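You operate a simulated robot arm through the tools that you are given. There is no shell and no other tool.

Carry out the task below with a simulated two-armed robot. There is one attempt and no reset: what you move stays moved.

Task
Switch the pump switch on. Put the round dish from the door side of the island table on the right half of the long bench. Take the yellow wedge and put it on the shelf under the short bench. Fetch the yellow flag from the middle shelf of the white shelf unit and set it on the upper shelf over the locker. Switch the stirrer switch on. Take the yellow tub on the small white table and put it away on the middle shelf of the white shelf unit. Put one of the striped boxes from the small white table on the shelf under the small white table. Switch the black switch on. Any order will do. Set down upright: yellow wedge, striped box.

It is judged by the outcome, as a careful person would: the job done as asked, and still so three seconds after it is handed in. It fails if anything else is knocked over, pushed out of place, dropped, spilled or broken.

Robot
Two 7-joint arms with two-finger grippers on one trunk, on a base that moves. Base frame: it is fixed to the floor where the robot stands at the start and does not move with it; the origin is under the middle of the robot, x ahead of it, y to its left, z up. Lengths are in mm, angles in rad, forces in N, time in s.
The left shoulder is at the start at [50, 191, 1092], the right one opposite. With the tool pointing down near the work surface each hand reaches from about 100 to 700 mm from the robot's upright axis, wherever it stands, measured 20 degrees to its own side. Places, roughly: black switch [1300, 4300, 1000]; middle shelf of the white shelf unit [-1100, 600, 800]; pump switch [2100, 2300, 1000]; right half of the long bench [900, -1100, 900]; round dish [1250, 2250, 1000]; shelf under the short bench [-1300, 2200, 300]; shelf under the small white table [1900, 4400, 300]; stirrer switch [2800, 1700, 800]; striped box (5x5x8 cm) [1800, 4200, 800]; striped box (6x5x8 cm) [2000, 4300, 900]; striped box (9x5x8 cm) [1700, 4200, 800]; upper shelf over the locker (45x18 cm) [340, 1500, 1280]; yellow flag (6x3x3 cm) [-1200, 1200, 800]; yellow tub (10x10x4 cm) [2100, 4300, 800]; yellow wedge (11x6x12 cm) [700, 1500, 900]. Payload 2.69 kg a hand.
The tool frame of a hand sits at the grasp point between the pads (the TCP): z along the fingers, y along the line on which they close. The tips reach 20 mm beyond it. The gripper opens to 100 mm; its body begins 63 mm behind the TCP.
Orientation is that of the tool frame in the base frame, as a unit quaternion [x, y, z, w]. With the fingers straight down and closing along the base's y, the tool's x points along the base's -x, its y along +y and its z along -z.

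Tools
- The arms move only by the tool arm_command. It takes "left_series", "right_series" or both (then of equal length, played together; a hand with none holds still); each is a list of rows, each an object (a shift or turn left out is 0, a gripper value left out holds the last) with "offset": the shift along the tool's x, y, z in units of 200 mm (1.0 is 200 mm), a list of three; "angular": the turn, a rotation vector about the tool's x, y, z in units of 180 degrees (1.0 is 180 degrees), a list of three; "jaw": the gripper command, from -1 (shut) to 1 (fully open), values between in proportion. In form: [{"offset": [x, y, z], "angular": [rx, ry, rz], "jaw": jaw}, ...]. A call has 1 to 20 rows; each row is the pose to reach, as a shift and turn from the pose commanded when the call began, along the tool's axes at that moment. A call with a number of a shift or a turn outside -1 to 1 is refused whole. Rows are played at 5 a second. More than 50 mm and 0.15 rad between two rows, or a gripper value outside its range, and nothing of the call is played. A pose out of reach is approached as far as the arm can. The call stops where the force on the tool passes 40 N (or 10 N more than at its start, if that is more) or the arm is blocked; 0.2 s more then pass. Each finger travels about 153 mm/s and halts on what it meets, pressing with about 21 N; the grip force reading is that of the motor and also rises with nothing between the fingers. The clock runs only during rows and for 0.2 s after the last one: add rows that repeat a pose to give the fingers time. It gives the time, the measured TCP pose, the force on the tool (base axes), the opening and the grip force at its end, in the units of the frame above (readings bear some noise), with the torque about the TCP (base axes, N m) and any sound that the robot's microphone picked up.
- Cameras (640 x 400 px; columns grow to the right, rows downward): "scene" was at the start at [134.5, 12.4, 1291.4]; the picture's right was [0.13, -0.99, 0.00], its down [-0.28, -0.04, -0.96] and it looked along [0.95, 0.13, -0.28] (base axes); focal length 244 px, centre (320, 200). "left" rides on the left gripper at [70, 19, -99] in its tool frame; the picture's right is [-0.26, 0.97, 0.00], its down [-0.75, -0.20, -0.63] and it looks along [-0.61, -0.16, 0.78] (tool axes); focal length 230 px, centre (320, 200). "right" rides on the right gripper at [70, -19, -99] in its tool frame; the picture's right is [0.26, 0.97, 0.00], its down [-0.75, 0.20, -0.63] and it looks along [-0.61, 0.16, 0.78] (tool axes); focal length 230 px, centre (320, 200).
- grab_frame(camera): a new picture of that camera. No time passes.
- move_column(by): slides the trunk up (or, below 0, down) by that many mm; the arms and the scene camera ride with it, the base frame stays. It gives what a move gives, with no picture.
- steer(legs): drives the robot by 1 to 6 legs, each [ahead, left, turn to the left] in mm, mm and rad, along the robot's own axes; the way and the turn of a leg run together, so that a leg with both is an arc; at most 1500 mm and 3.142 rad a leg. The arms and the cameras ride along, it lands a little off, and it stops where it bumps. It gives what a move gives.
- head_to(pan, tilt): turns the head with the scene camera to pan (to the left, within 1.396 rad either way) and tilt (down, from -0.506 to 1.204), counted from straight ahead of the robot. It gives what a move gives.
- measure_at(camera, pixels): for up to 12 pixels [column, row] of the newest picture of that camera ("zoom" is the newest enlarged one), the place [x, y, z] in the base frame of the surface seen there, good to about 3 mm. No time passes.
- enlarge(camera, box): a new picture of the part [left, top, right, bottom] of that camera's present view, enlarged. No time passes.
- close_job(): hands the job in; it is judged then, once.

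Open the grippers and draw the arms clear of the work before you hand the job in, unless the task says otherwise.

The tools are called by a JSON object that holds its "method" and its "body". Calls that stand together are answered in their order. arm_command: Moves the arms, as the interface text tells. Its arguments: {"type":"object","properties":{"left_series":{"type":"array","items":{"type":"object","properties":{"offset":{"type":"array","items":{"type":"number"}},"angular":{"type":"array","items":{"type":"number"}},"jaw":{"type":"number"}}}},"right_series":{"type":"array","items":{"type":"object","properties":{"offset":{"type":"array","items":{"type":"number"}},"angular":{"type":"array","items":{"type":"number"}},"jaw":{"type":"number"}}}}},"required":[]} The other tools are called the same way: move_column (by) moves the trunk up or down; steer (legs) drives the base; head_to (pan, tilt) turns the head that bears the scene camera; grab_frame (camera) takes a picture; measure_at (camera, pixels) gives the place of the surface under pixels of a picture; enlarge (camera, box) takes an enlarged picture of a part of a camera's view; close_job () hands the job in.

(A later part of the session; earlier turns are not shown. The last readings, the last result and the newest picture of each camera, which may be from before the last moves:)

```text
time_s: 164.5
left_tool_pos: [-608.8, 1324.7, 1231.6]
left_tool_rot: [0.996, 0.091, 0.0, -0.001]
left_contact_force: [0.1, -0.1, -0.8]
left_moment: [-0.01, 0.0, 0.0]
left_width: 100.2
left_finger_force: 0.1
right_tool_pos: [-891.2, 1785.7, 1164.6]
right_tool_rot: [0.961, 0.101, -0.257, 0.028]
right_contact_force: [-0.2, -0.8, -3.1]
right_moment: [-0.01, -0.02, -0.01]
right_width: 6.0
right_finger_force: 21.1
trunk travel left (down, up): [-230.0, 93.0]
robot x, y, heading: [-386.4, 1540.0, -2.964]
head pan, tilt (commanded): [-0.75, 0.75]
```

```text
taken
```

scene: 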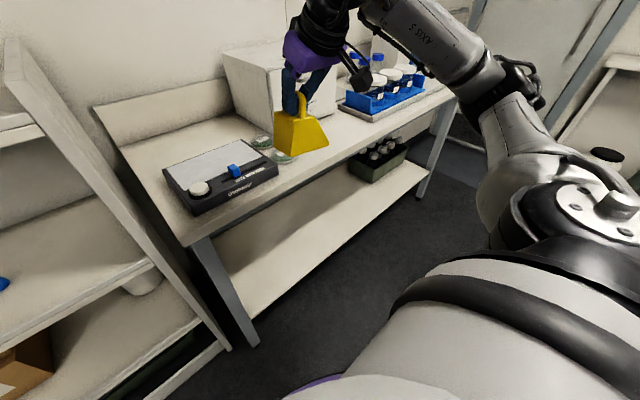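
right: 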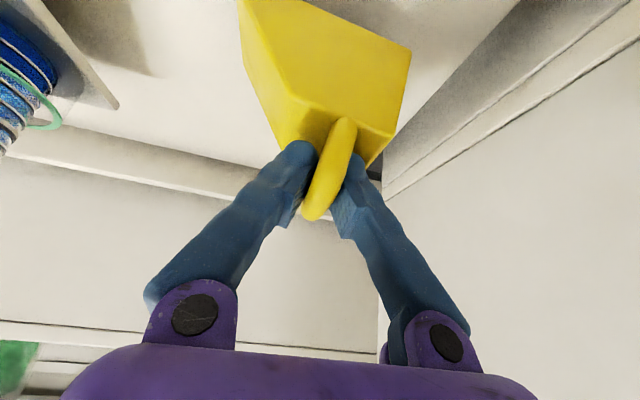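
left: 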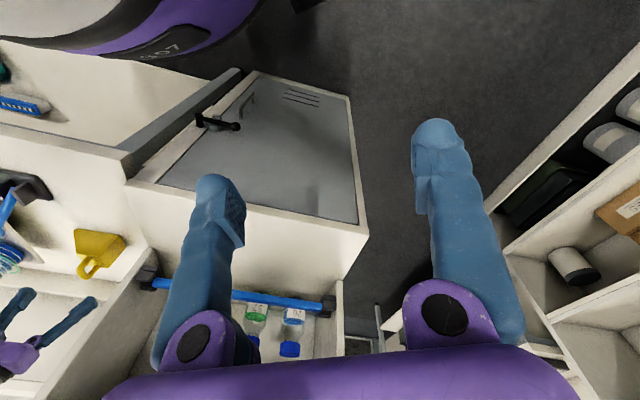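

I measure the lower shelf's front edge and bench underside in this view.

{"method": "measure_at", "body": {"camera": "scene", "pixels": [[262, 312], [320, 262], [380, 212], [425, 172], [330, 240], [280, 240], [250, 215], [300, 205], [240, 330], [195, 245], [350, 180], [445, 100]]}}

```text
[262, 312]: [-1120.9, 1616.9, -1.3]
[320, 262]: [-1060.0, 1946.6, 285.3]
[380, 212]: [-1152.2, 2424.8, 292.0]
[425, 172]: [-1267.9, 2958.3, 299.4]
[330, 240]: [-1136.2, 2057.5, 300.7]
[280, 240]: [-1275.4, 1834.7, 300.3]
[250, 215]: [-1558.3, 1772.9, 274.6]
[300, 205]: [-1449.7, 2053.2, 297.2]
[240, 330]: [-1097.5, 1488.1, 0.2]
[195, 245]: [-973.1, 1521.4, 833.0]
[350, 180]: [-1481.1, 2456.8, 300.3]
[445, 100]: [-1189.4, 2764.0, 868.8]
```

The lower shelf (z=300, front edge U≈-673) is free between V≈1800 and 2700. I sidestep 400 mm further right, lower the trunk fully, and then lower the wedge in front of the bench.

{"method": "steer", "body": {"legs": [[0, -400, -0.01]]}}

{"method": "move_column", "body": {"by": -230}}

{"method": "arm_command", "body": {"right_series": [{"offset": [0.105, 0, 0.182]}, {"offset": [0.21, 0, 0.364]}, {"offset": [0.315, 0, 0.546]}, {"offset": [0.42, 0, 0.727]}, {"offset": [0.42, 0, 0.727]}]}}

{"method": "grab_frame", "body": {"camera": "scene"}}

```text
time_s: 168.6
left_tool_pos: [-682.6, 1721.9, 1231.3]
left_tool_rot: [0.996, 0.086, 0.0, 0.0]
left_contact_force: [-1.5, 0.0, 0.1]
left_moment: [0.02, 0.02, 0.01]
left_width: 99.8
left_finger_force: 0.1
right_tool_pos: [-960.9, 2183.9, 1165.0]
right_tool_rot: [0.961, 0.097, -0.256, 0.028]
right_contact_force: [0.2, 0.1, -3.2]
right_moment: [-0.02, 0.03, -0.01]
right_width: 5.8
right_finger_force: 20.6
trunk travel left (down, up): [-230.0, 93.0]
robot x, y, heading: [-456.9, 1942.5, -2.97]
head pan, tilt (commanded): [-0.75, 0.75]
```

```text
time_s: 171.0
left_tool_pos: [-682.1, 1722.2, 1001.8]
left_tool_rot: [0.996, 0.086, 0.0, -0.002]
left_contact_force: [0.0, 0.2, -0.2]
left_moment: [-0.01, -0.04, 0.02]
left_width: 100.2
left_finger_force: 0.0
right_tool_pos: [-960.0, 2185.9, 933.7]
right_tool_rot: [0.961, 0.097, -0.256, 0.027]
right_contact_force: [-0.3, 0.1, -2.3]
right_moment: [-0.01, -0.01, 0.02]
right_width: 5.9
right_finger_force: 21.4
trunk travel left (down, up): [0.0, 323.0]
robot x, y, heading: [-462.1, 1945.0, -2.968]
head pan, tilt (commanded): [-0.75, 0.75]
```

```text
time_s: 172.2
left_tool_pos: [-681.6, 1721.9, 1002.4]
left_tool_rot: [0.996, 0.086, 0.0, -0.001]
left_contact_force: [0.0, -0.7, 0.5]
left_moment: [-0.03, -0.02, -0.02]
left_width: 100.0
left_finger_force: 0.1
right_tool_pos: [-962.9, 2187.3, 765.8]
right_tool_rot: [0.961, 0.097, -0.256, 0.027]
right_contact_force: [1.0, 0.1, -2.4]
right_moment: [-0.01, -0.03, -0.01]
right_width: 6.0
right_finger_force: 21.3
trunk travel left (down, up): [0.0, 323.0]
robot x, y, heading: [-459.8, 1939.2, -2.968]
head pan, tilt (commanded): [-0.75, 0.75]
```

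```text
taken
```

scene: 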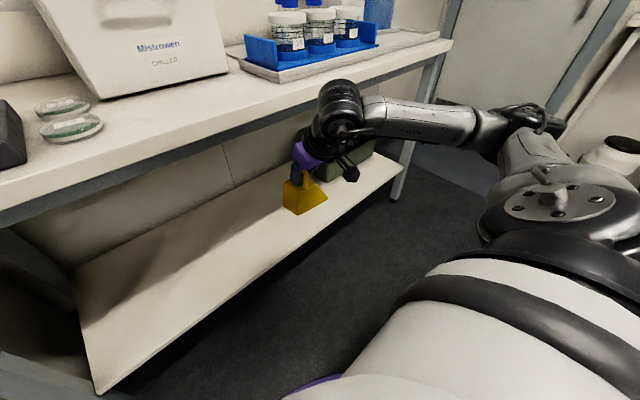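

The wedge comes down freely in front of the bench. I lower another 168 mm and bring it 80 mm to the left.

{"method": "arm_command", "body": {"right_series": [{"offset": [0.084, 0.08, 0.145]}, {"offset": [0.168, 0.16, 0.29]}, {"offset": [0.252, 0.24, 0.436]}, {"offset": [0.336, 0.32, 0.58]}, {"offset": [0.42, 0.4, 0.727]}, {"offset": [0.42, 0.4, 0.727]}]}}

{"method": "grab_frame", "body": {"camera": "scene"}}

{"method": "grab_frame", "body": {"camera": "right"}}

```text
time_s: 173.6
left_tool_pos: [-682.6, 1722.6, 1001.2]
left_tool_rot: [0.996, 0.086, 0.0, -0.001]
left_contact_force: [-1.0, -0.9, -0.4]
left_moment: [-0.01, 0.03, -0.02]
left_width: 99.8
left_finger_force: 0.1
right_tool_pos: [-945.9, 2107.6, 596.3]
right_tool_rot: [0.961, 0.096, -0.256, 0.026]
right_contact_force: [0.4, 0.3, -2.7]
right_moment: [-0.05, -0.03, 0.01]
right_width: 6.0
right_finger_force: 21.2
trunk travel left (down, up): [0.0, 323.0]
robot x, y, heading: [-458.0, 1941.3, -2.968]
head pan, tilt (commanded): [-0.75, 0.75]
```

```text
taken
```

scene: 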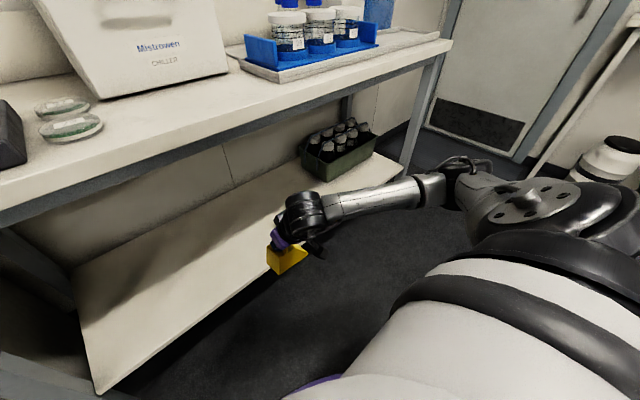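

```text
taken
```

right: 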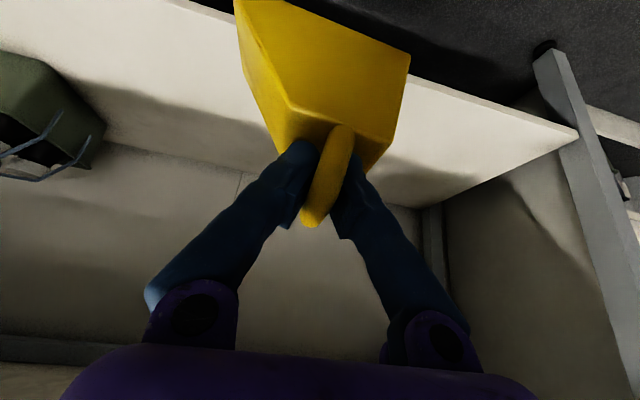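

Now at z≈596. I lower another 115 mm so the wrist will pass under the bench top, then drive 200 mm ahead.

{"method": "arm_command", "body": {"right_series": [{"offset": [0.096, 0, 0.166]}, {"offset": [0.192, 0, 0.332]}, {"offset": [0.2875, 0, 0.498]}, {"offset": [0.2875, 0, 0.498]}]}}

{"method": "steer", "body": {"legs": [[200, 0, 0]]}}

{"method": "grab_frame", "body": {"camera": "scene"}}

{"method": "grab_frame", "body": {"camera": "right"}}

```text
time_s: 174.6
left_tool_pos: [-682.2, 1721.9, 1002.1]
left_tool_rot: [0.996, 0.086, 0.0, -0.001]
left_contact_force: [0.9, 0.1, -0.4]
left_moment: [-0.03, -0.01, -0.01]
left_width: 99.9
left_finger_force: 0.1
right_tool_pos: [-944.0, 2105.0, 482.7]
right_tool_rot: [0.961, 0.096, -0.257, 0.026]
right_contact_force: [-0.5, 0.2, -2.5]
right_moment: [-0.04, 0.01, -0.03]
right_width: 5.9
right_finger_force: 20.7
trunk travel left (down, up): [0.0, 323.0]
robot x, y, heading: [-462.1, 1943.0, -2.967]
head pan, tilt (commanded): [-0.75, 0.75]
```

```text
time_s: 176.2
left_tool_pos: [-876.9, 1688.3, 1001.6]
left_tool_rot: [0.996, 0.086, 0.0, -0.001]
left_contact_force: [0.3, 0.0, -0.7]
left_moment: [0.0, -0.03, -0.02]
left_width: 99.8
left_finger_force: 0.0
right_tool_pos: [-1138.2, 2070.1, 482.6]
right_tool_rot: [0.961, 0.097, -0.257, 0.026]
right_contact_force: [-1.2, 0.3, -2.3]
right_moment: [0.0, -0.01, 0.01]
right_width: 6.3
right_finger_force: 21.0
trunk travel left (down, up): [0.0, 323.0]
robot x, y, heading: [-658.0, 1906.9, -2.97]
head pan, tilt (commanded): [-0.75, 0.75]
```

```text
taken
```

scene: 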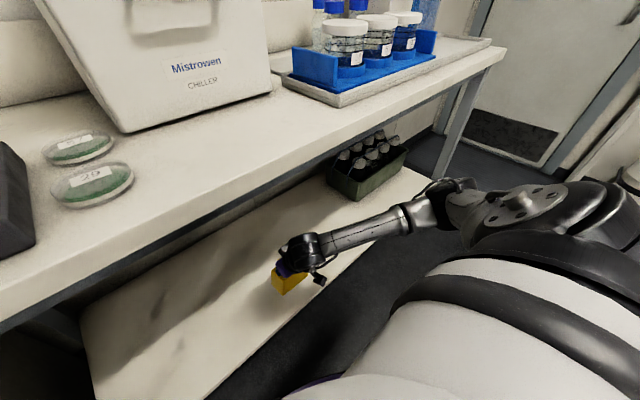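

```text
taken
```

right: 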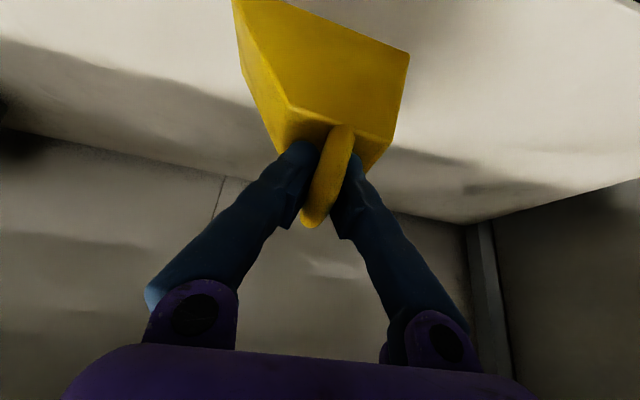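

The wedge is over the shelf under the bench. I move it 45 mm further in and 45 mm down, then look.

{"method": "arm_command", "body": {"right_series": [{"offset": [-0.041, 0, 0.154]}, {"offset": [-0.082, 0, 0.307]}, {"offset": [-0.082, 0, 0.307]}]}}

{"method": "enlarge", "body": {"camera": "scene", "box": [220, 200, 380, 320]}}

{"method": "grab_frame", "body": {"camera": "right"}}

```text
time_s: 177.0
left_tool_pos: [-876.6, 1687.6, 1002.3]
left_tool_rot: [0.996, 0.088, 0.0, -0.002]
left_contact_force: [-0.2, -0.7, -0.4]
left_moment: [0.01, 0.02, 0.03]
left_width: 99.9
left_finger_force: 0.1
right_tool_pos: [-1179.1, 2061.9, 437.8]
right_tool_rot: [0.961, 0.097, -0.256, 0.026]
right_contact_force: [-0.2, -0.3, -3.1]
right_moment: [-0.03, -0.01, 0.03]
right_width: 6.0
right_finger_force: 20.8
trunk travel left (down, up): [0.0, 323.0]
robot x, y, heading: [-654.6, 1911.0, -2.966]
head pan, tilt (commanded): [-0.75, 0.75]
```

```text
3.33 times, centred on (300, 260) of scene
```

zoom: 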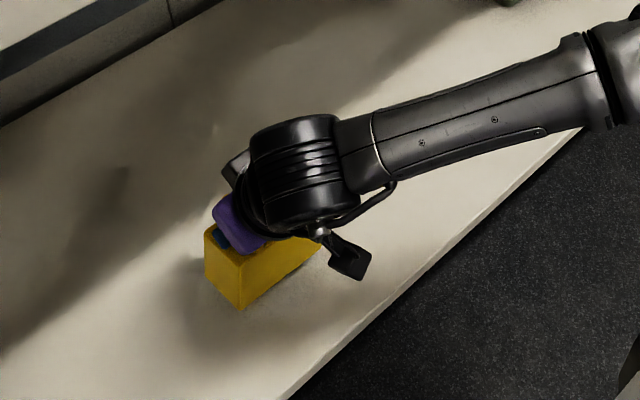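

```text
taken
```

right: 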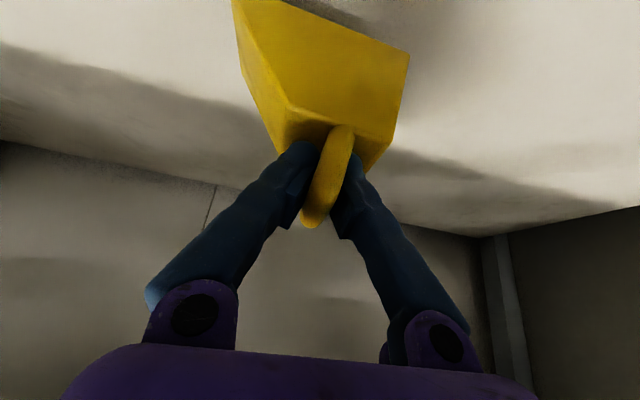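

The wedge is well inside the shelf's edge. I lower it 20 mm gently and read the force.

{"method": "arm_command", "body": {"right_series": [{"offset": [0.0125, 0, 0.0217]}, {"offset": [0.025, 0, 0.0433]}, {"offset": [0.0375, 0, 0.065]}, {"offset": [0.05, 0, 0.0866]}, {"offset": [0.05, 0, 0.0866]}]}}

{"method": "grab_frame", "body": {"camera": "right"}}

```text
time_s: 178.2
left_tool_pos: [-876.4, 1688.8, 1000.9]
left_tool_rot: [0.996, 0.087, 0.0, -0.001]
left_contact_force: [0.1, 0.9, -0.2]
left_moment: [0.02, 0.02, 0.01]
left_width: 100.2
left_finger_force: 0.0
right_tool_pos: [-1182.2, 2059.1, 417.9]
right_tool_rot: [0.961, 0.098, -0.256, 0.028]
right_contact_force: [-0.2, 0.3, -2.8]
right_moment: [-0.04, -0.05, -0.01]
right_width: 6.0
right_finger_force: 21.4
trunk travel left (down, up): [0.0, 323.0]
robot x, y, heading: [-657.3, 1908.6, -2.964]
head pan, tilt (commanded): [-0.75, 0.75]
```

```text
taken
```

right: 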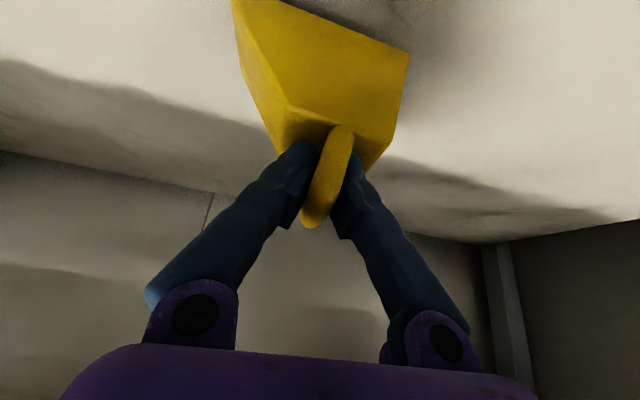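

No contact yet (still −2.8 N). I lower a further 16 mm slowly.

{"method": "arm_command", "body": {"right_series": [{"offset": [0.0075, 0, 0.013]}, {"offset": [0.015, 0, 0.026]}, {"offset": [0.0225, 0, 0.039]}, {"offset": [0.03, 0, 0.052]}, {"offset": [0.04, 0, 0.0693]}, {"offset": [0.04, 0, 0.0693]}]}}

{"method": "grab_frame", "body": {"camera": "right"}}

```text
time_s: 179.6
left_tool_pos: [-875.8, 1688.0, 1000.5]
left_tool_rot: [0.996, 0.087, 0.0, -0.001]
left_contact_force: [0.1, -0.2, 0.2]
left_moment: [-0.04, -0.01, 0.0]
left_width: 100.1
left_finger_force: 0.1
right_tool_pos: [-1181.2, 2060.9, 402.7]
right_tool_rot: [0.961, 0.098, -0.257, 0.028]
right_contact_force: [0.1, -1.1, -1.2]
right_moment: [0.01, 0.03, -0.01]
right_width: 5.8
right_finger_force: 21.1
trunk travel left (down, up): [0.0, 323.0]
robot x, y, heading: [-657.5, 1907.4, -2.969]
head pan, tilt (commanded): [-0.75, 0.75]
```

```text
taken
```

right: 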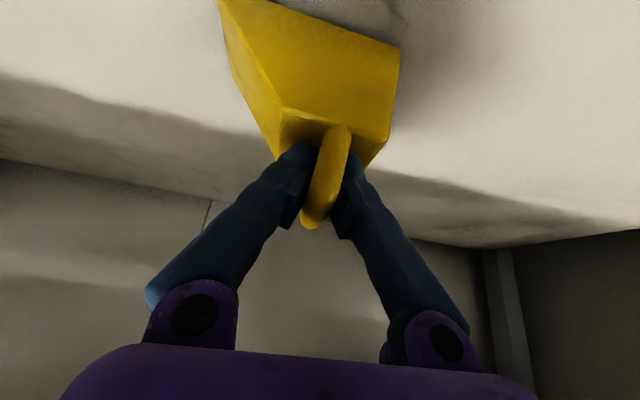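

The wedge's tip touches now and it is turning back level (load −1.2 N). I lower 6 mm more.

{"method": "arm_command", "body": {"right_series": [{"offset": [0.005, 0, 0.0087]}, {"offset": [0.01, 0, 0.0173]}, {"offset": [0.015, 0, 0.026]}, {"offset": [0.015, 0, 0.026]}]}}

{"method": "grab_frame", "body": {"camera": "right"}}

```text
time_s: 180.6
left_tool_pos: [-876.1, 1687.5, 1001.6]
left_tool_rot: [0.996, 0.087, 0.0, -0.001]
left_contact_force: [0.3, -0.1, 0.3]
left_moment: [-0.03, 0.0, 0.02]
left_width: 99.8
left_finger_force: 0.0
right_tool_pos: [-1182.4, 2060.0, 395.8]
right_tool_rot: [0.961, 0.097, -0.257, 0.026]
right_contact_force: [-0.5, 0.4, -2.0]
right_moment: [0.05, -0.02, 0.01]
right_width: 5.8
right_finger_force: 21.1
trunk travel left (down, up): [0.0, 323.0]
robot x, y, heading: [-656.2, 1907.6, -2.964]
head pan, tilt (commanded): [-0.75, 0.75]
```

```text
taken
```

right: 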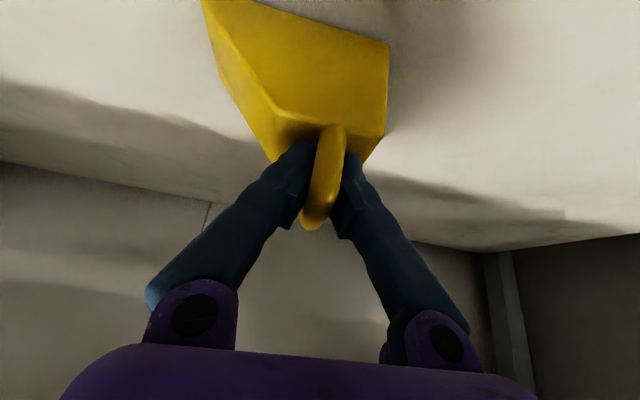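

The wedge is now nearly level, matching its look at the grasp. I lower 4 mm more to seat it.

{"method": "arm_command", "body": {"right_series": [{"offset": [0.005, 0, 0.0087]}, {"offset": [0.01, 0, 0.0173]}, {"offset": [0.01, 0, 0.0173]}]}}

{"method": "grab_frame", "body": {"camera": "right"}}

```text
time_s: 181.4
left_tool_pos: [-876.1, 1688.4, 1000.9]
left_tool_rot: [0.996, 0.087, 0.001, -0.001]
left_contact_force: [1.1, 0.1, 0.1]
left_moment: [0.04, 0.0, -0.03]
left_width: 99.9
left_finger_force: 0.0
right_tool_pos: [-1183.7, 2060.7, 392.8]
right_tool_rot: [0.961, 0.098, -0.257, 0.028]
right_contact_force: [-1.6, 0.5, 1.8]
right_moment: [0.06, 0.01, 0.04]
right_width: 6.0
right_finger_force: 21.2
trunk travel left (down, up): [0.0, 323.0]
robot x, y, heading: [-659.7, 1905.6, -2.964]
head pan, tilt (commanded): [-0.75, 0.75]
```

```text
taken
```

right: 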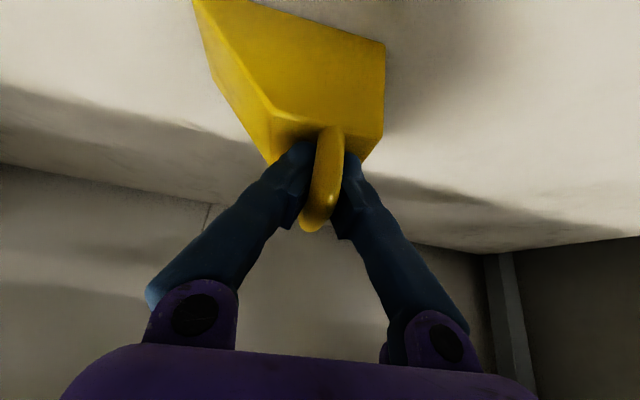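

The wedge is seated (force now +1.8 N). I open the fingers.

{"method": "arm_command", "body": {"right_series": [{"jaw": -0.6}, {"jaw": -0.2}, {"jaw": 0.3}, {"jaw": 0.3}, {"jaw": 0.3}]}}

{"method": "grab_frame", "body": {"camera": "right"}}

```text
time_s: 182.6
left_tool_pos: [-876.2, 1688.0, 1001.2]
left_tool_rot: [0.996, 0.087, 0.0, -0.001]
left_contact_force: [-0.2, -0.5, 0.1]
left_moment: [-0.02, -0.04, 0.01]
left_width: 99.9
left_finger_force: 0.0
right_tool_pos: [-1183.3, 2059.3, 393.8]
right_tool_rot: [0.961, 0.099, -0.258, 0.027]
right_contact_force: [-2.0, -3.3, 11.8]
right_moment: [0.4, 0.15, 0.09]
right_width: 63.7
right_finger_force: 0.1
trunk travel left (down, up): [0.0, 323.0]
robot x, y, heading: [-654.7, 1907.4, -2.964]
head pan, tilt (commanded): [-0.75, 0.75]
```

```text
taken
```

right: 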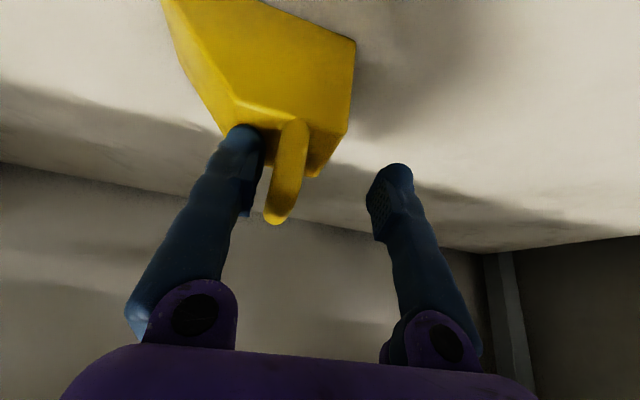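

One fingertip is leaning on the wedge's body (11.8 N). I lift the hand straight up a little and check that the wedge stands level.

{"method": "arm_command", "body": {"right_series": [{"offset": [-0.0125, 0, -0.0217]}, {"offset": [-0.025, 0, -0.0433]}, {"offset": [-0.05, 0, -0.0866]}, {"offset": [-0.1, 0, -0.173]}, {"offset": [-0.15, 0, -0.26]}, {"offset": [-0.15, 0, -0.26]}]}}

{"method": "grab_frame", "body": {"camera": "right"}}

{"method": "enlarge", "body": {"camera": "scene", "box": [220, 200, 380, 320]}}

```text
time_s: 184.0
left_tool_pos: [-876.4, 1687.9, 1001.8]
left_tool_rot: [0.996, 0.086, 0.001, -0.001]
left_contact_force: [-0.3, -1.4, 0.3]
left_moment: [-0.02, 0.01, 0.01]
left_width: 99.9
left_finger_force: 0.1
right_tool_pos: [-1183.0, 2061.8, 451.9]
right_tool_rot: [0.961, 0.098, -0.256, 0.027]
right_contact_force: [0.2, 0.5, 0.2]
right_moment: [-0.03, -0.01, -0.01]
right_width: 65.0
right_finger_force: 0.2
trunk travel left (down, up): [0.0, 323.0]
robot x, y, heading: [-655.1, 1908.0, -2.966]
head pan, tilt (commanded): [-0.75, 0.75]
```

```text
taken
```

right: 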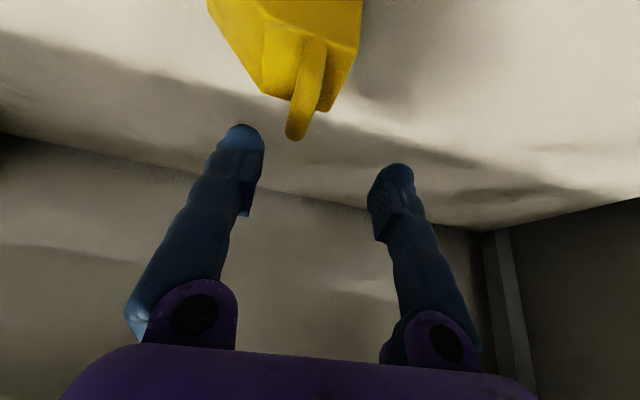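

```text
3.33 times, centred on (300, 260) of scene
```

zoom: 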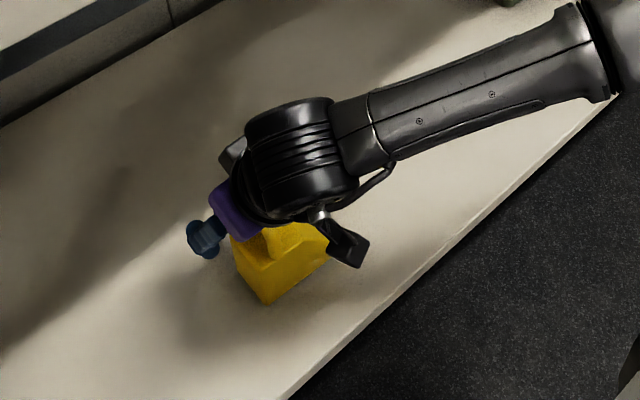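

The wedge stands upright. I rise 25 mm more and back the base out 220 mm.

{"method": "arm_command", "body": {"right_series": [{"offset": [-0.03, 0, -0.054]}, {"offset": [-0.0625, 0, -0.108]}, {"offset": [-0.0625, 0, -0.108]}]}}

{"method": "steer", "body": {"legs": [[-230, 0, 0]]}}

{"method": "head_to", "body": {"pan": -0.45, "tilt": 0.7}}

{"method": "grab_frame", "body": {"camera": "scene"}}

```text
time_s: 184.8
left_tool_pos: [-876.3, 1687.7, 1001.9]
left_tool_rot: [0.996, 0.088, 0.0, -0.001]
left_contact_force: [-0.6, -0.2, 0.3]
left_moment: [0.01, -0.02, -0.01]
left_width: 99.9
left_finger_force: 0.0
right_tool_pos: [-1184.2, 2062.5, 479.8]
right_tool_rot: [0.961, 0.098, -0.256, 0.027]
right_contact_force: [0.0, -0.5, 0.5]
right_moment: [-0.01, 0.02, 0.01]
right_width: 65.2
right_finger_force: 0.1
trunk travel left (down, up): [0.0, 323.0]
robot x, y, heading: [-654.9, 1907.0, -2.97]
head pan, tilt (commanded): [-0.75, 0.75]
```

```text
time_s: 186.5
left_tool_pos: [-657.9, 1725.3, 1001.1]
left_tool_rot: [0.996, 0.089, -0.001, -0.001]
left_contact_force: [0.4, 0.8, -0.1]
left_moment: [-0.01, 0.01, 0.01]
left_width: 100.0
left_finger_force: 0.1
right_tool_pos: [-967.5, 2099.8, 479.5]
right_tool_rot: [0.961, 0.1, -0.256, 0.027]
right_contact_force: [0.0, -0.7, -0.2]
right_moment: [0.02, -0.04, 0.05]
right_width: 65.0
right_finger_force: 0.1
trunk travel left (down, up): [0.0, 323.0]
robot x, y, heading: [-435.0, 1946.2, -2.964]
head pan, tilt (commanded): [-0.75, 0.75]
```

```text
time_s: 187.3
left_tool_pos: [-658.2, 1726.4, 1001.4]
left_tool_rot: [0.996, 0.088, 0.001, -0.001]
left_contact_force: [0.3, 0.0, -0.8]
left_moment: [0.0, 0.01, 0.0]
left_width: 99.9
left_finger_force: 0.0
right_tool_pos: [-967.9, 2098.9, 478.8]
right_tool_rot: [0.961, 0.1, -0.256, 0.028]
right_contact_force: [0.3, 0.1, 0.1]
right_moment: [-0.03, 0.01, 0.0]
right_width: 65.1
right_finger_force: 0.1
trunk travel left (down, up): [0.0, 323.0]
robot x, y, heading: [-438.7, 1949.8, -2.962]
head pan, tilt (commanded): [-0.45, 0.7]
```

```text
taken
```

scene: 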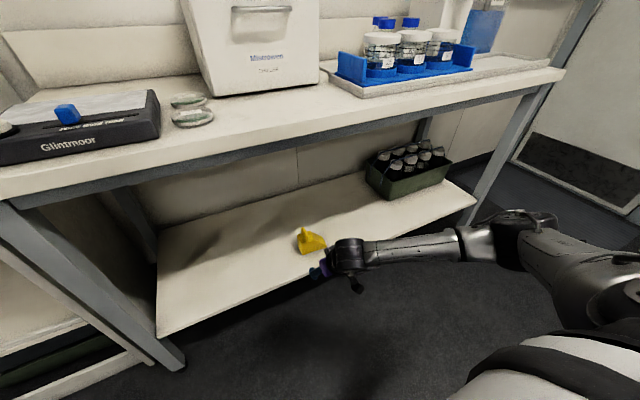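

The wedge sits on the lower shelf at (310,240). I enlarge to confirm it's upright and flat.

{"method": "enlarge", "body": {"camera": "scene", "box": [260, 200, 380, 290]}}

{"method": "measure_at", "body": {"camera": "zoom", "pixels": [[215, 200], [240, 160], [270, 240], [340, 225], [220, 260], [320, 200]]}}

```text
4.44 times, centred on (320, 245) of scene
```

zoom: 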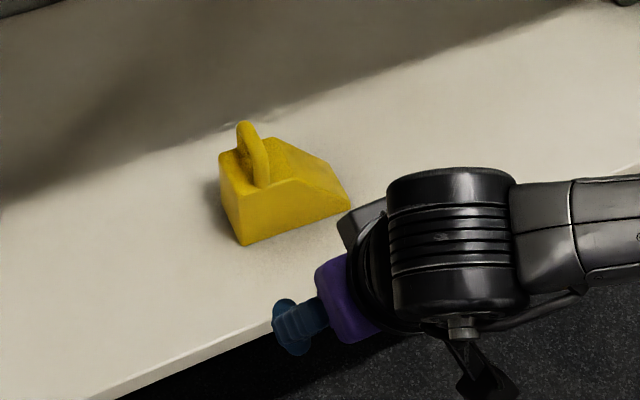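

```text
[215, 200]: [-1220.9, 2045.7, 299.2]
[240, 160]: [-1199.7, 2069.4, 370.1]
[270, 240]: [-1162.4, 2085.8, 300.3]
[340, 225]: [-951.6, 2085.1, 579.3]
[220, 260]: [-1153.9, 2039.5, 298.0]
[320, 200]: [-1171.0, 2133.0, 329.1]
```

The wedge is upright and flat (body top z=370). Now I raise the right arm back up in front of the bench, with the trunk.

{"method": "arm_command", "body": {"right_series": [{"offset": [-0.105, 0, -0.182]}, {"offset": [-0.21, 0, -0.364]}, {"offset": [-0.315, 0, -0.546]}, {"offset": [-0.42, 0, -0.727]}, {"offset": [-0.5, 0, -0.87]}, {"offset": [-0.5, 0, -0.87]}]}}

{"method": "arm_command", "body": {"right_series": [{"offset": [-0.105, 0, -0.182]}, {"offset": [-0.21, 0, -0.364]}, {"offset": [-0.315, 0, -0.546]}, {"offset": [-0.42, 0, -0.727]}, {"offset": [-0.5, 0, -0.87]}, {"offset": [-0.5, 0, -0.87]}]}}

{"method": "move_column", "body": {"by": 230}}

{"method": "head_to", "body": {"pan": -1.3, "tilt": 0.3}}

{"method": "grab_frame", "body": {"camera": "scene"}}

```text
time_s: 188.7
left_tool_pos: [-659.3, 1725.1, 1001.6]
left_tool_rot: [0.996, 0.089, 0.0, -0.001]
left_contact_force: [1.0, -0.9, -0.4]
left_moment: [-0.04, -0.01, 0.0]
left_width: 100.0
left_finger_force: 0.0
right_tool_pos: [-966.9, 2100.3, 681.0]
right_tool_rot: [0.961, 0.099, -0.256, 0.027]
right_contact_force: [0.1, 0.0, -0.2]
right_moment: [0.01, 0.02, -0.01]
right_width: 65.0
right_finger_force: 0.1
trunk travel left (down, up): [0.0, 323.0]
robot x, y, heading: [-437.2, 1946.9, -2.961]
head pan, tilt (commanded): [-0.45, 0.7]
```

```text
time_s: 190.1
left_tool_pos: [-658.6, 1726.3, 1001.1]
left_tool_rot: [0.996, 0.088, 0.0, -0.001]
left_contact_force: [0.5, -0.9, 0.1]
left_moment: [-0.01, -0.01, 0.05]
left_width: 100.0
left_finger_force: 0.0
right_tool_pos: [-965.3, 2100.8, 882.2]
right_tool_rot: [0.961, 0.099, -0.256, 0.028]
right_contact_force: [0.4, -0.5, 0.4]
right_moment: [-0.04, 0.03, -0.01]
right_width: 64.8
right_finger_force: 0.1
trunk travel left (down, up): [0.0, 323.0]
robot x, y, heading: [-439.6, 1943.0, -2.962]
head pan, tilt (commanded): [-0.45, 0.7]
```

```text
time_s: 192.5
left_tool_pos: [-658.8, 1726.6, 1232.0]
left_tool_rot: [0.996, 0.089, 0.0, 0.0]
left_contact_force: [-0.1, -0.2, 0.2]
left_moment: [0.04, -0.01, 0.05]
left_width: 100.4
left_finger_force: 0.0
right_tool_pos: [-964.6, 2102.2, 1112.3]
right_tool_rot: [0.961, 0.1, -0.256, 0.028]
right_contact_force: [-0.2, -0.6, -0.2]
right_moment: [-0.01, 0.0, -0.04]
right_width: 65.0
right_finger_force: 0.0
trunk travel left (down, up): [-230.0, 93.0]
robot x, y, heading: [-438.1, 1948.5, -2.969]
head pan, tilt (commanded): [-0.45, 0.7]
```

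```text
time_s: 193.7
left_tool_pos: [-659.9, 1725.9, 1231.6]
left_tool_rot: [0.996, 0.089, 0.0, -0.001]
left_contact_force: [-0.9, 0.1, 0.2]
left_moment: [0.0, -0.01, 0.03]
left_width: 100.1
left_finger_force: 0.1
right_tool_pos: [-965.6, 2101.1, 1112.2]
right_tool_rot: [0.961, 0.1, -0.257, 0.027]
right_contact_force: [-0.2, 0.0, 0.0]
right_moment: [0.02, 0.0, 0.01]
right_width: 65.2
right_finger_force: 0.1
trunk travel left (down, up): [-230.0, 93.0]
robot x, y, heading: [-436.4, 1947.7, -2.964]
head pan, tilt (commanded): [-1.3, 0.3]
```

```text
taken
```

scene: 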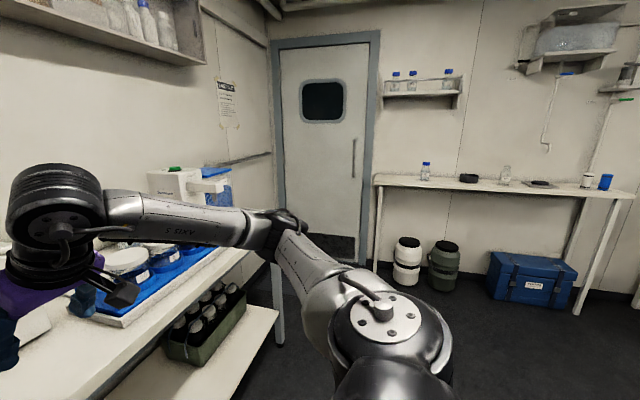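

Ahead on the right is the door wall with a wall table. I sidestep 700 mm further toward the door, out of the narrow corridor, then turn right to face along the room.

{"method": "steer", "body": {"legs": [[60, -700, 0], [0, 0, -1.571]]}}

{"method": "head_to", "body": {"pan": -1.0, "tilt": 0.3}}

{"method": "grab_frame", "body": {"camera": "scene"}}

{"method": "head_to", "body": {"pan": -0.3, "tilt": 0.3}}

{"method": "grab_frame", "body": {"camera": "scene"}}

```text
time_s: 204.0
left_tool_pos: [-834.6, 2844.0, 1231.7]
left_tool_rot: [0.76, -0.65, 0.0, 0.0]
left_contact_force: [-0.3, 1.0, -0.1]
left_moment: [0.02, 0.02, 0.02]
left_width: 99.9
left_finger_force: 0.1
right_tool_pos: [-450.8, 3141.2, 1110.7]
right_tool_rot: [0.743, -0.618, -0.199, -0.165]
right_contact_force: [-0.4, 0.2, 0.0]
right_moment: [-0.01, 0.02, 0.0]
right_width: 65.1
right_finger_force: 0.1
trunk travel left (down, up): [-230.0, 93.0]
robot x, y, heading: [-619.9, 2616.2, 1.726]
head pan, tilt (commanded): [-1.3, 0.3]
```

```text
time_s: 204.8
left_tool_pos: [-834.4, 2843.1, 1232.4]
left_tool_rot: [0.76, -0.65, 0.0, -0.001]
left_contact_force: [-0.1, 0.6, 0.1]
left_moment: [0.01, 0.05, -0.01]
left_width: 100.1
left_finger_force: 0.1
right_tool_pos: [-451.1, 3140.1, 1112.5]
right_tool_rot: [0.743, -0.618, -0.199, -0.164]
right_contact_force: [-0.4, -0.8, 0.2]
right_moment: [-0.02, 0.03, -0.03]
right_width: 64.9
right_finger_force: 0.0
trunk travel left (down, up): [-230.0, 93.0]
robot x, y, heading: [-617.4, 2619.9, 1.723]
head pan, tilt (commanded): [-1.0, 0.3]
```

```text
taken
```

scene: 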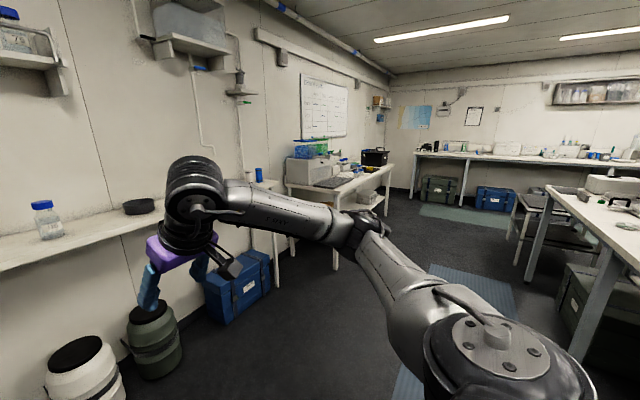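

```text
time_s: 205.9
left_tool_pos: [-833.2, 2843.5, 1231.5]
left_tool_rot: [0.76, -0.65, 0.0, 0.0]
left_contact_force: [0.9, 0.2, 1.1]
left_moment: [-0.01, 0.02, 0.0]
left_width: 100.0
left_finger_force: 0.2
right_tool_pos: [-450.6, 3139.7, 1111.5]
right_tool_rot: [0.743, -0.617, -0.199, -0.164]
right_contact_force: [0.9, 0.0, 0.2]
right_moment: [-0.02, -0.01, 0.01]
right_width: 65.0
right_finger_force: 0.1
trunk travel left (down, up): [-230.0, 93.0]
robot x, y, heading: [-617.5, 2620.4, 1.726]
head pan, tilt (commanded): [-0.3, 0.3]
```

```text
taken
```

scene: 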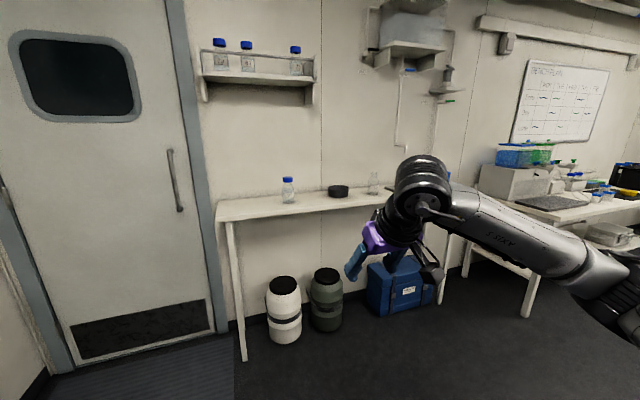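

The room beyond is open; the small white table is at (340,180) and the island's door side at the right edge. I turn right to face along the room and drive forward.

{"method": "steer", "body": {"legs": [[0, 0, -1.536], [700, 0, 0]]}}

{"method": "head_to", "body": {"pan": -0.7, "tilt": 0.35}}

{"method": "grab_frame", "body": {"camera": "scene"}}

{"method": "head_to", "body": {"pan": 0.35, "tilt": 0.3}}

{"method": "grab_frame", "body": {"camera": "scene"}}

```text
time_s: 213.5
left_tool_pos: [287.6, 2970.7, 1231.4]
left_tool_rot: [-0.094, 0.996, -0.001, 0.0]
left_contact_force: [-0.5, -0.2, -0.6]
left_moment: [0.01, 0.04, 0.0]
left_width: 100.0
left_finger_force: 0.0
right_tool_pos: [598.8, 2597.5, 1111.7]
right_tool_rot: [-0.105, 0.961, 0.029, 0.256]
right_contact_force: [0.6, -0.1, -0.3]
right_moment: [0.03, 0.02, 0.0]
right_width: 64.8
right_finger_force: 0.0
trunk travel left (down, up): [-230.0, 93.0]
robot x, y, heading: [69.4, 2745.2, 0.19]
head pan, tilt (commanded): [-0.3, 0.3]
```

```text
time_s: 214.4
left_tool_pos: [286.6, 2969.6, 1231.8]
left_tool_rot: [-0.095, 0.996, 0.0, 0.0]
left_contact_force: [0.1, -0.4, 0.8]
left_moment: [0.01, -0.04, 0.02]
left_width: 99.9
left_finger_force: 0.0
right_tool_pos: [597.6, 2598.4, 1112.0]
right_tool_rot: [-0.105, 0.96, 0.029, 0.256]
right_contact_force: [-1.1, 0.7, 0.3]
right_moment: [-0.02, 0.0, 0.0]
right_width: 65.2
right_finger_force: 0.1
trunk travel left (down, up): [-230.0, 93.0]
robot x, y, heading: [68.5, 2745.3, 0.196]
head pan, tilt (commanded): [-0.7, 0.351]
```

```text
taken
```

scene: 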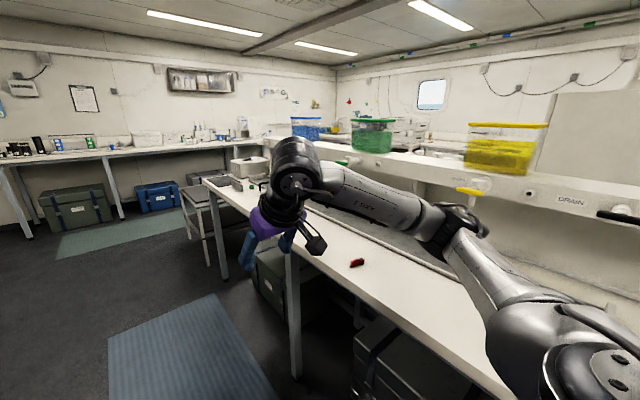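

```text
time_s: 215.7
left_tool_pos: [288.1, 2969.8, 1231.0]
left_tool_rot: [-0.095, 0.995, -0.001, 0.0]
left_contact_force: [0.5, -0.4, -0.6]
left_moment: [0.01, -0.01, 0.04]
left_width: 99.8
left_finger_force: 0.0
right_tool_pos: [598.5, 2597.2, 1111.8]
right_tool_rot: [-0.105, 0.96, 0.029, 0.256]
right_contact_force: [0.2, 1.0, -0.2]
right_moment: [0.02, 0.02, -0.03]
right_width: 64.9
right_finger_force: 0.1
trunk travel left (down, up): [-230.0, 93.0]
robot x, y, heading: [66.8, 2742.2, 0.191]
head pan, tilt (commanded): [0.351, 0.3]
```

```text
taken
```

scene: 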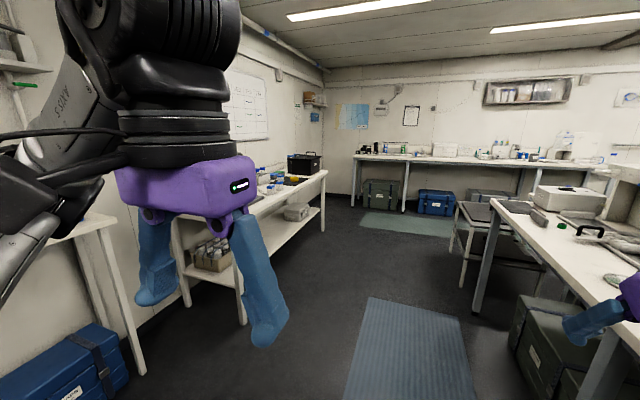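

The island's riser has labelled switches ("DRAIN" at (570,200)); further switches at (345,162) and (475,190). I go back to that view and enlarge it.

{"method": "head_to", "body": {"pan": -0.7, "tilt": 0.35}}

{"method": "enlarge", "body": {"camera": "scene", "box": [220, 130, 420, 255]}}

{"method": "enlarge", "body": {"camera": "scene", "box": [420, 140, 640, 277]}}

```text
time_s: 217.0
left_tool_pos: [288.3, 2970.0, 1231.7]
left_tool_rot: [-0.095, 0.995, -0.001, 0.001]
left_contact_force: [0.1, 0.3, 0.8]
left_moment: [0.02, 0.0, 0.0]
left_width: 100.1
left_finger_force: 0.1
right_tool_pos: [598.9, 2598.2, 1111.3]
right_tool_rot: [-0.105, 0.961, 0.028, 0.256]
right_contact_force: [0.0, 0.2, -0.3]
right_moment: [0.02, -0.01, 0.01]
right_width: 64.9
right_finger_force: 0.1
trunk travel left (down, up): [-230.0, 93.0]
robot x, y, heading: [71.6, 2744.3, 0.192]
head pan, tilt (commanded): [-0.7, 0.351]
```

```text
3.20 times, centred on (320, 192) of scene
```

zoom: 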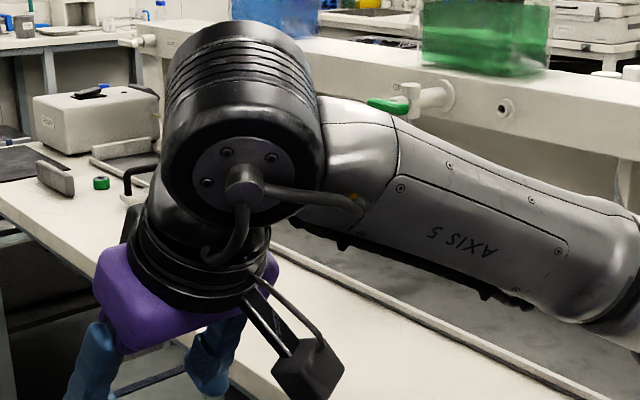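

```text
2.91 times, centred on (530, 208) of scene
```

zoom: 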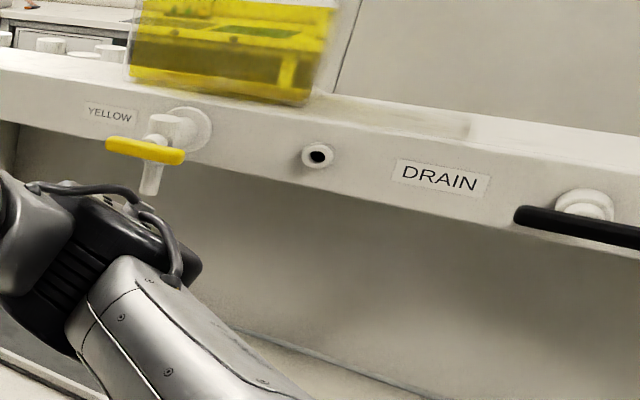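

The riser carries taps, not the pump switch; the white instrument at (245,165) may be the pump. I measure the island's door-side edge and the instrument before driving on.

{"method": "grab_frame", "body": {"camera": "scene"}}

{"method": "measure_at", "body": {"camera": "scene", "pixels": [[295, 255], [400, 325], [220, 200], [357, 262], [250, 162], [250, 185], [192, 205], [185, 190], [110, 250], [40, 220], [300, 370], [340, 250]]}}

```text
taken
```

scene: 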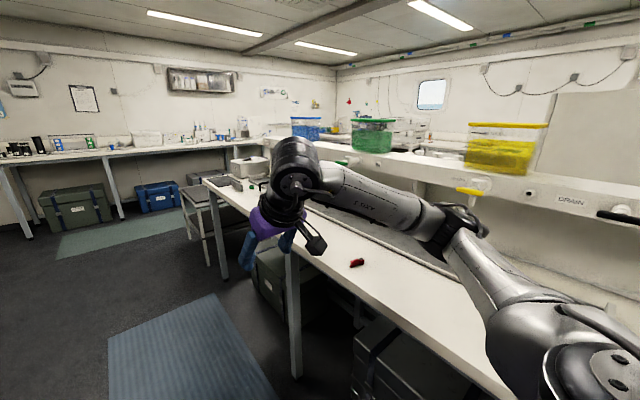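

```text
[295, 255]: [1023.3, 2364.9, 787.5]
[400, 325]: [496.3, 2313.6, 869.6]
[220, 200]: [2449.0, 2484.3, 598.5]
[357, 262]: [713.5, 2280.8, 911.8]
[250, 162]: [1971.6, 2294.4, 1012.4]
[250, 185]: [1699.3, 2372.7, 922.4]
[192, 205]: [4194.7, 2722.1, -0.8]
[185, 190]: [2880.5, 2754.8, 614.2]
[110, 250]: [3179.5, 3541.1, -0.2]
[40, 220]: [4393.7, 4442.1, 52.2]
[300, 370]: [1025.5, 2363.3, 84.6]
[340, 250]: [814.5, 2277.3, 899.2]
```

The island's door-side edge is at V≈2175 and the white instrument at about (1972,2294). I drive 850 mm ahead along the island and look right for the dish.

{"method": "steer", "body": {"legs": [[850, 0, 0]]}}

{"method": "head_to", "body": {"pan": -1.2, "tilt": 0.4}}

{"method": "grab_frame", "body": {"camera": "scene"}}

{"method": "head_to", "body": {"pan": -0.45, "tilt": 0.4}}

{"method": "grab_frame", "body": {"camera": "scene"}}

```text
time_s: 221.5
left_tool_pos: [1119.9, 3128.7, 1231.0]
left_tool_rot: [-0.095, 0.996, -0.001, 0.0]
left_contact_force: [-0.8, 0.1, 0.4]
left_moment: [0.01, 0.01, 0.01]
left_width: 100.1
left_finger_force: 0.2
right_tool_pos: [1431.3, 2755.7, 1111.7]
right_tool_rot: [-0.105, 0.96, 0.029, 0.257]
right_contact_force: [0.4, 0.4, 0.0]
right_moment: [0.01, -0.02, 0.0]
right_width: 65.0
right_finger_force: 0.0
trunk travel left (down, up): [-230.0, 93.0]
robot x, y, heading: [905.0, 2910.2, 0.187]
head pan, tilt (commanded): [-0.7, 0.351]
```

```text
time_s: 222.4
left_tool_pos: [1120.8, 3128.0, 1231.9]
left_tool_rot: [-0.094, 0.996, -0.001, 0.0]
left_contact_force: [-0.3, 0.1, 0.4]
left_moment: [-0.03, 0.03, 0.0]
left_width: 100.1
left_finger_force: 0.2
right_tool_pos: [1431.1, 2757.1, 1112.0]
right_tool_rot: [-0.105, 0.96, 0.029, 0.256]
right_contact_force: [0.3, -0.2, 0.6]
right_moment: [0.01, -0.01, 0.03]
right_width: 65.0
right_finger_force: 0.1
trunk travel left (down, up): [-230.0, 93.0]
robot x, y, heading: [903.0, 2906.7, 0.19]
head pan, tilt (commanded): [-1.201, 0.4]
```

```text
taken
```

scene: 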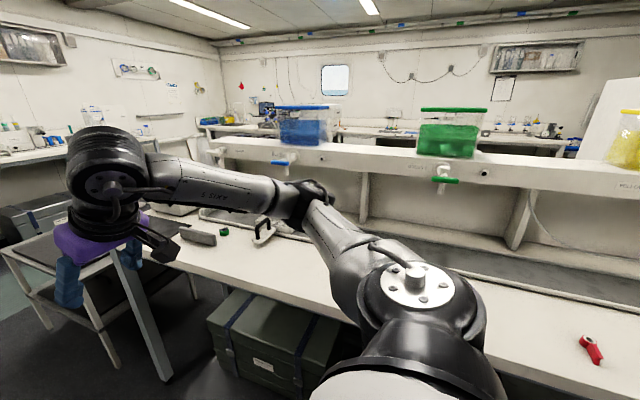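

```text
time_s: 223.5
left_tool_pos: [1119.5, 3129.1, 1230.9]
left_tool_rot: [-0.095, 0.995, -0.001, 0.001]
left_contact_force: [0.8, -0.4, 0.0]
left_moment: [-0.03, -0.01, 0.0]
left_width: 100.0
left_finger_force: 0.1
right_tool_pos: [1432.0, 2756.5, 1110.8]
right_tool_rot: [-0.104, 0.96, 0.029, 0.257]
right_contact_force: [-0.2, 0.2, -0.4]
right_moment: [-0.01, -0.01, -0.02]
right_width: 65.0
right_finger_force: 0.1
trunk travel left (down, up): [-230.0, 93.0]
robot x, y, heading: [899.6, 2903.3, 0.188]
head pan, tilt (commanded): [-0.45, 0.4]
```

```text
taken
```

scene: 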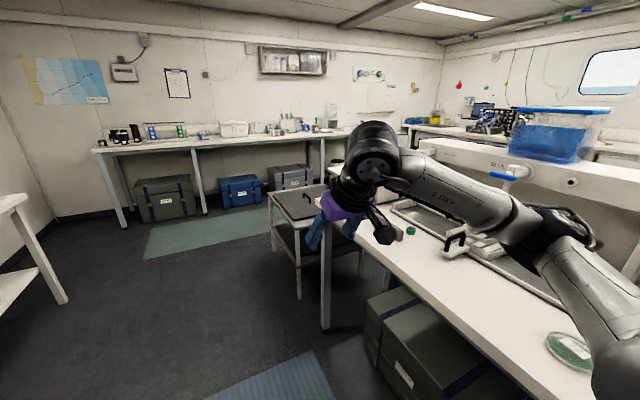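

The round dish is the lidded petri dish at (570,348). I enlarge and measure it.

{"method": "enlarge", "body": {"camera": "scene", "box": [500, 300, 640, 400]}}

{"method": "measure_at", "body": {"camera": "scene", "pixels": [[570, 348], [548, 345], [590, 345], [570, 335], [572, 368], [540, 380], [411, 231], [455, 240], [520, 370], [545, 270]]}}

```text
4.00 times, centred on (570, 350) of scene
```

zoom: 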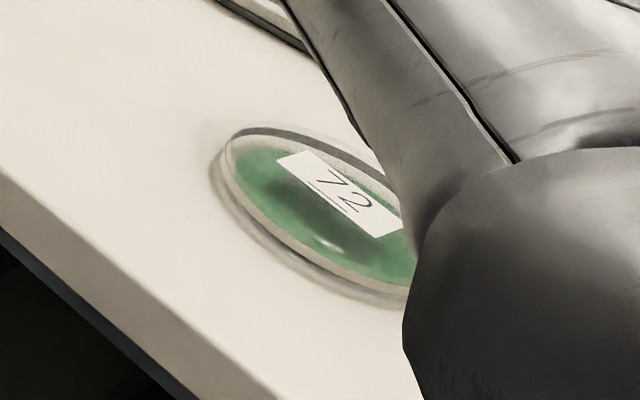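

```text
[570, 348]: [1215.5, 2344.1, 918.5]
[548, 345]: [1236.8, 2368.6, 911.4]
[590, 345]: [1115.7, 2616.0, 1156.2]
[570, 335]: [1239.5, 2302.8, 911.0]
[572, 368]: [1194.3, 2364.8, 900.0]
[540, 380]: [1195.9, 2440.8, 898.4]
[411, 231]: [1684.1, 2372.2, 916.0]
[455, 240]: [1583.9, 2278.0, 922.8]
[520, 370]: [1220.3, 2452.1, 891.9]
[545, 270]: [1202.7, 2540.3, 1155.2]
```

The dish "72" is about at (1225,2335), top z≈918. I go on 500 mm to look at the pump and small side table.

{"method": "steer", "body": {"legs": [[500, 0, 0]]}}

{"method": "head_to", "body": {"pan": -1.1, "tilt": 0.4}}

{"method": "grab_frame", "body": {"camera": "scene"}}

```text
time_s: 226.4
left_tool_pos: [1593.0, 3225.1, 1231.5]
left_tool_rot: [-0.099, 0.995, -0.001, -0.001]
left_contact_force: [0.2, 0.6, -1.0]
left_moment: [-0.01, -0.02, -0.03]
left_width: 100.2
left_finger_force: 0.1
right_tool_pos: [1907.3, 2854.3, 1112.4]
right_tool_rot: [-0.109, 0.96, 0.03, 0.257]
right_contact_force: [-0.4, -0.3, 0.6]
right_moment: [-0.01, 0.0, 0.0]
right_width: 64.9
right_finger_force: 0.1
trunk travel left (down, up): [-230.0, 93.0]
robot x, y, heading: [1375.9, 2996.2, 0.199]
head pan, tilt (commanded): [-0.45, 0.4]
```

```text
time_s: 227.4
left_tool_pos: [1592.5, 3223.4, 1230.3]
left_tool_rot: [-0.098, 0.995, -0.001, 0.001]
left_contact_force: [-0.6, 0.3, 0.1]
left_moment: [0.01, 0.05, 0.01]
left_width: 99.7
left_finger_force: 0.1
right_tool_pos: [1906.3, 2854.3, 1112.2]
right_tool_rot: [-0.109, 0.96, 0.03, 0.256]
right_contact_force: [-0.1, -0.2, -0.5]
right_moment: [-0.02, -0.01, 0.0]
right_width: 65.1
right_finger_force: 0.1
trunk travel left (down, up): [-230.0, 93.0]
robot x, y, heading: [1375.8, 2996.7, 0.202]
head pan, tilt (commanded): [-1.1, 0.4]
```

```text
taken
```

scene: 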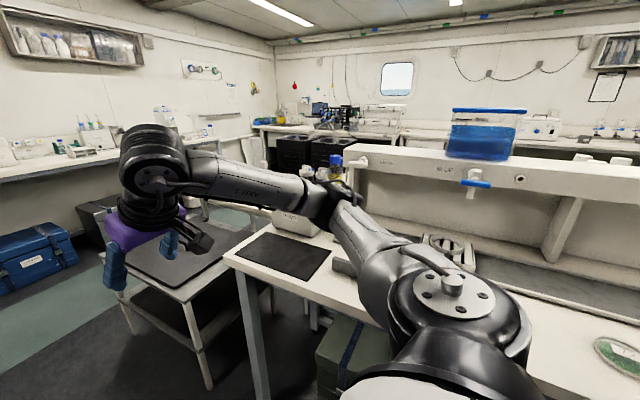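

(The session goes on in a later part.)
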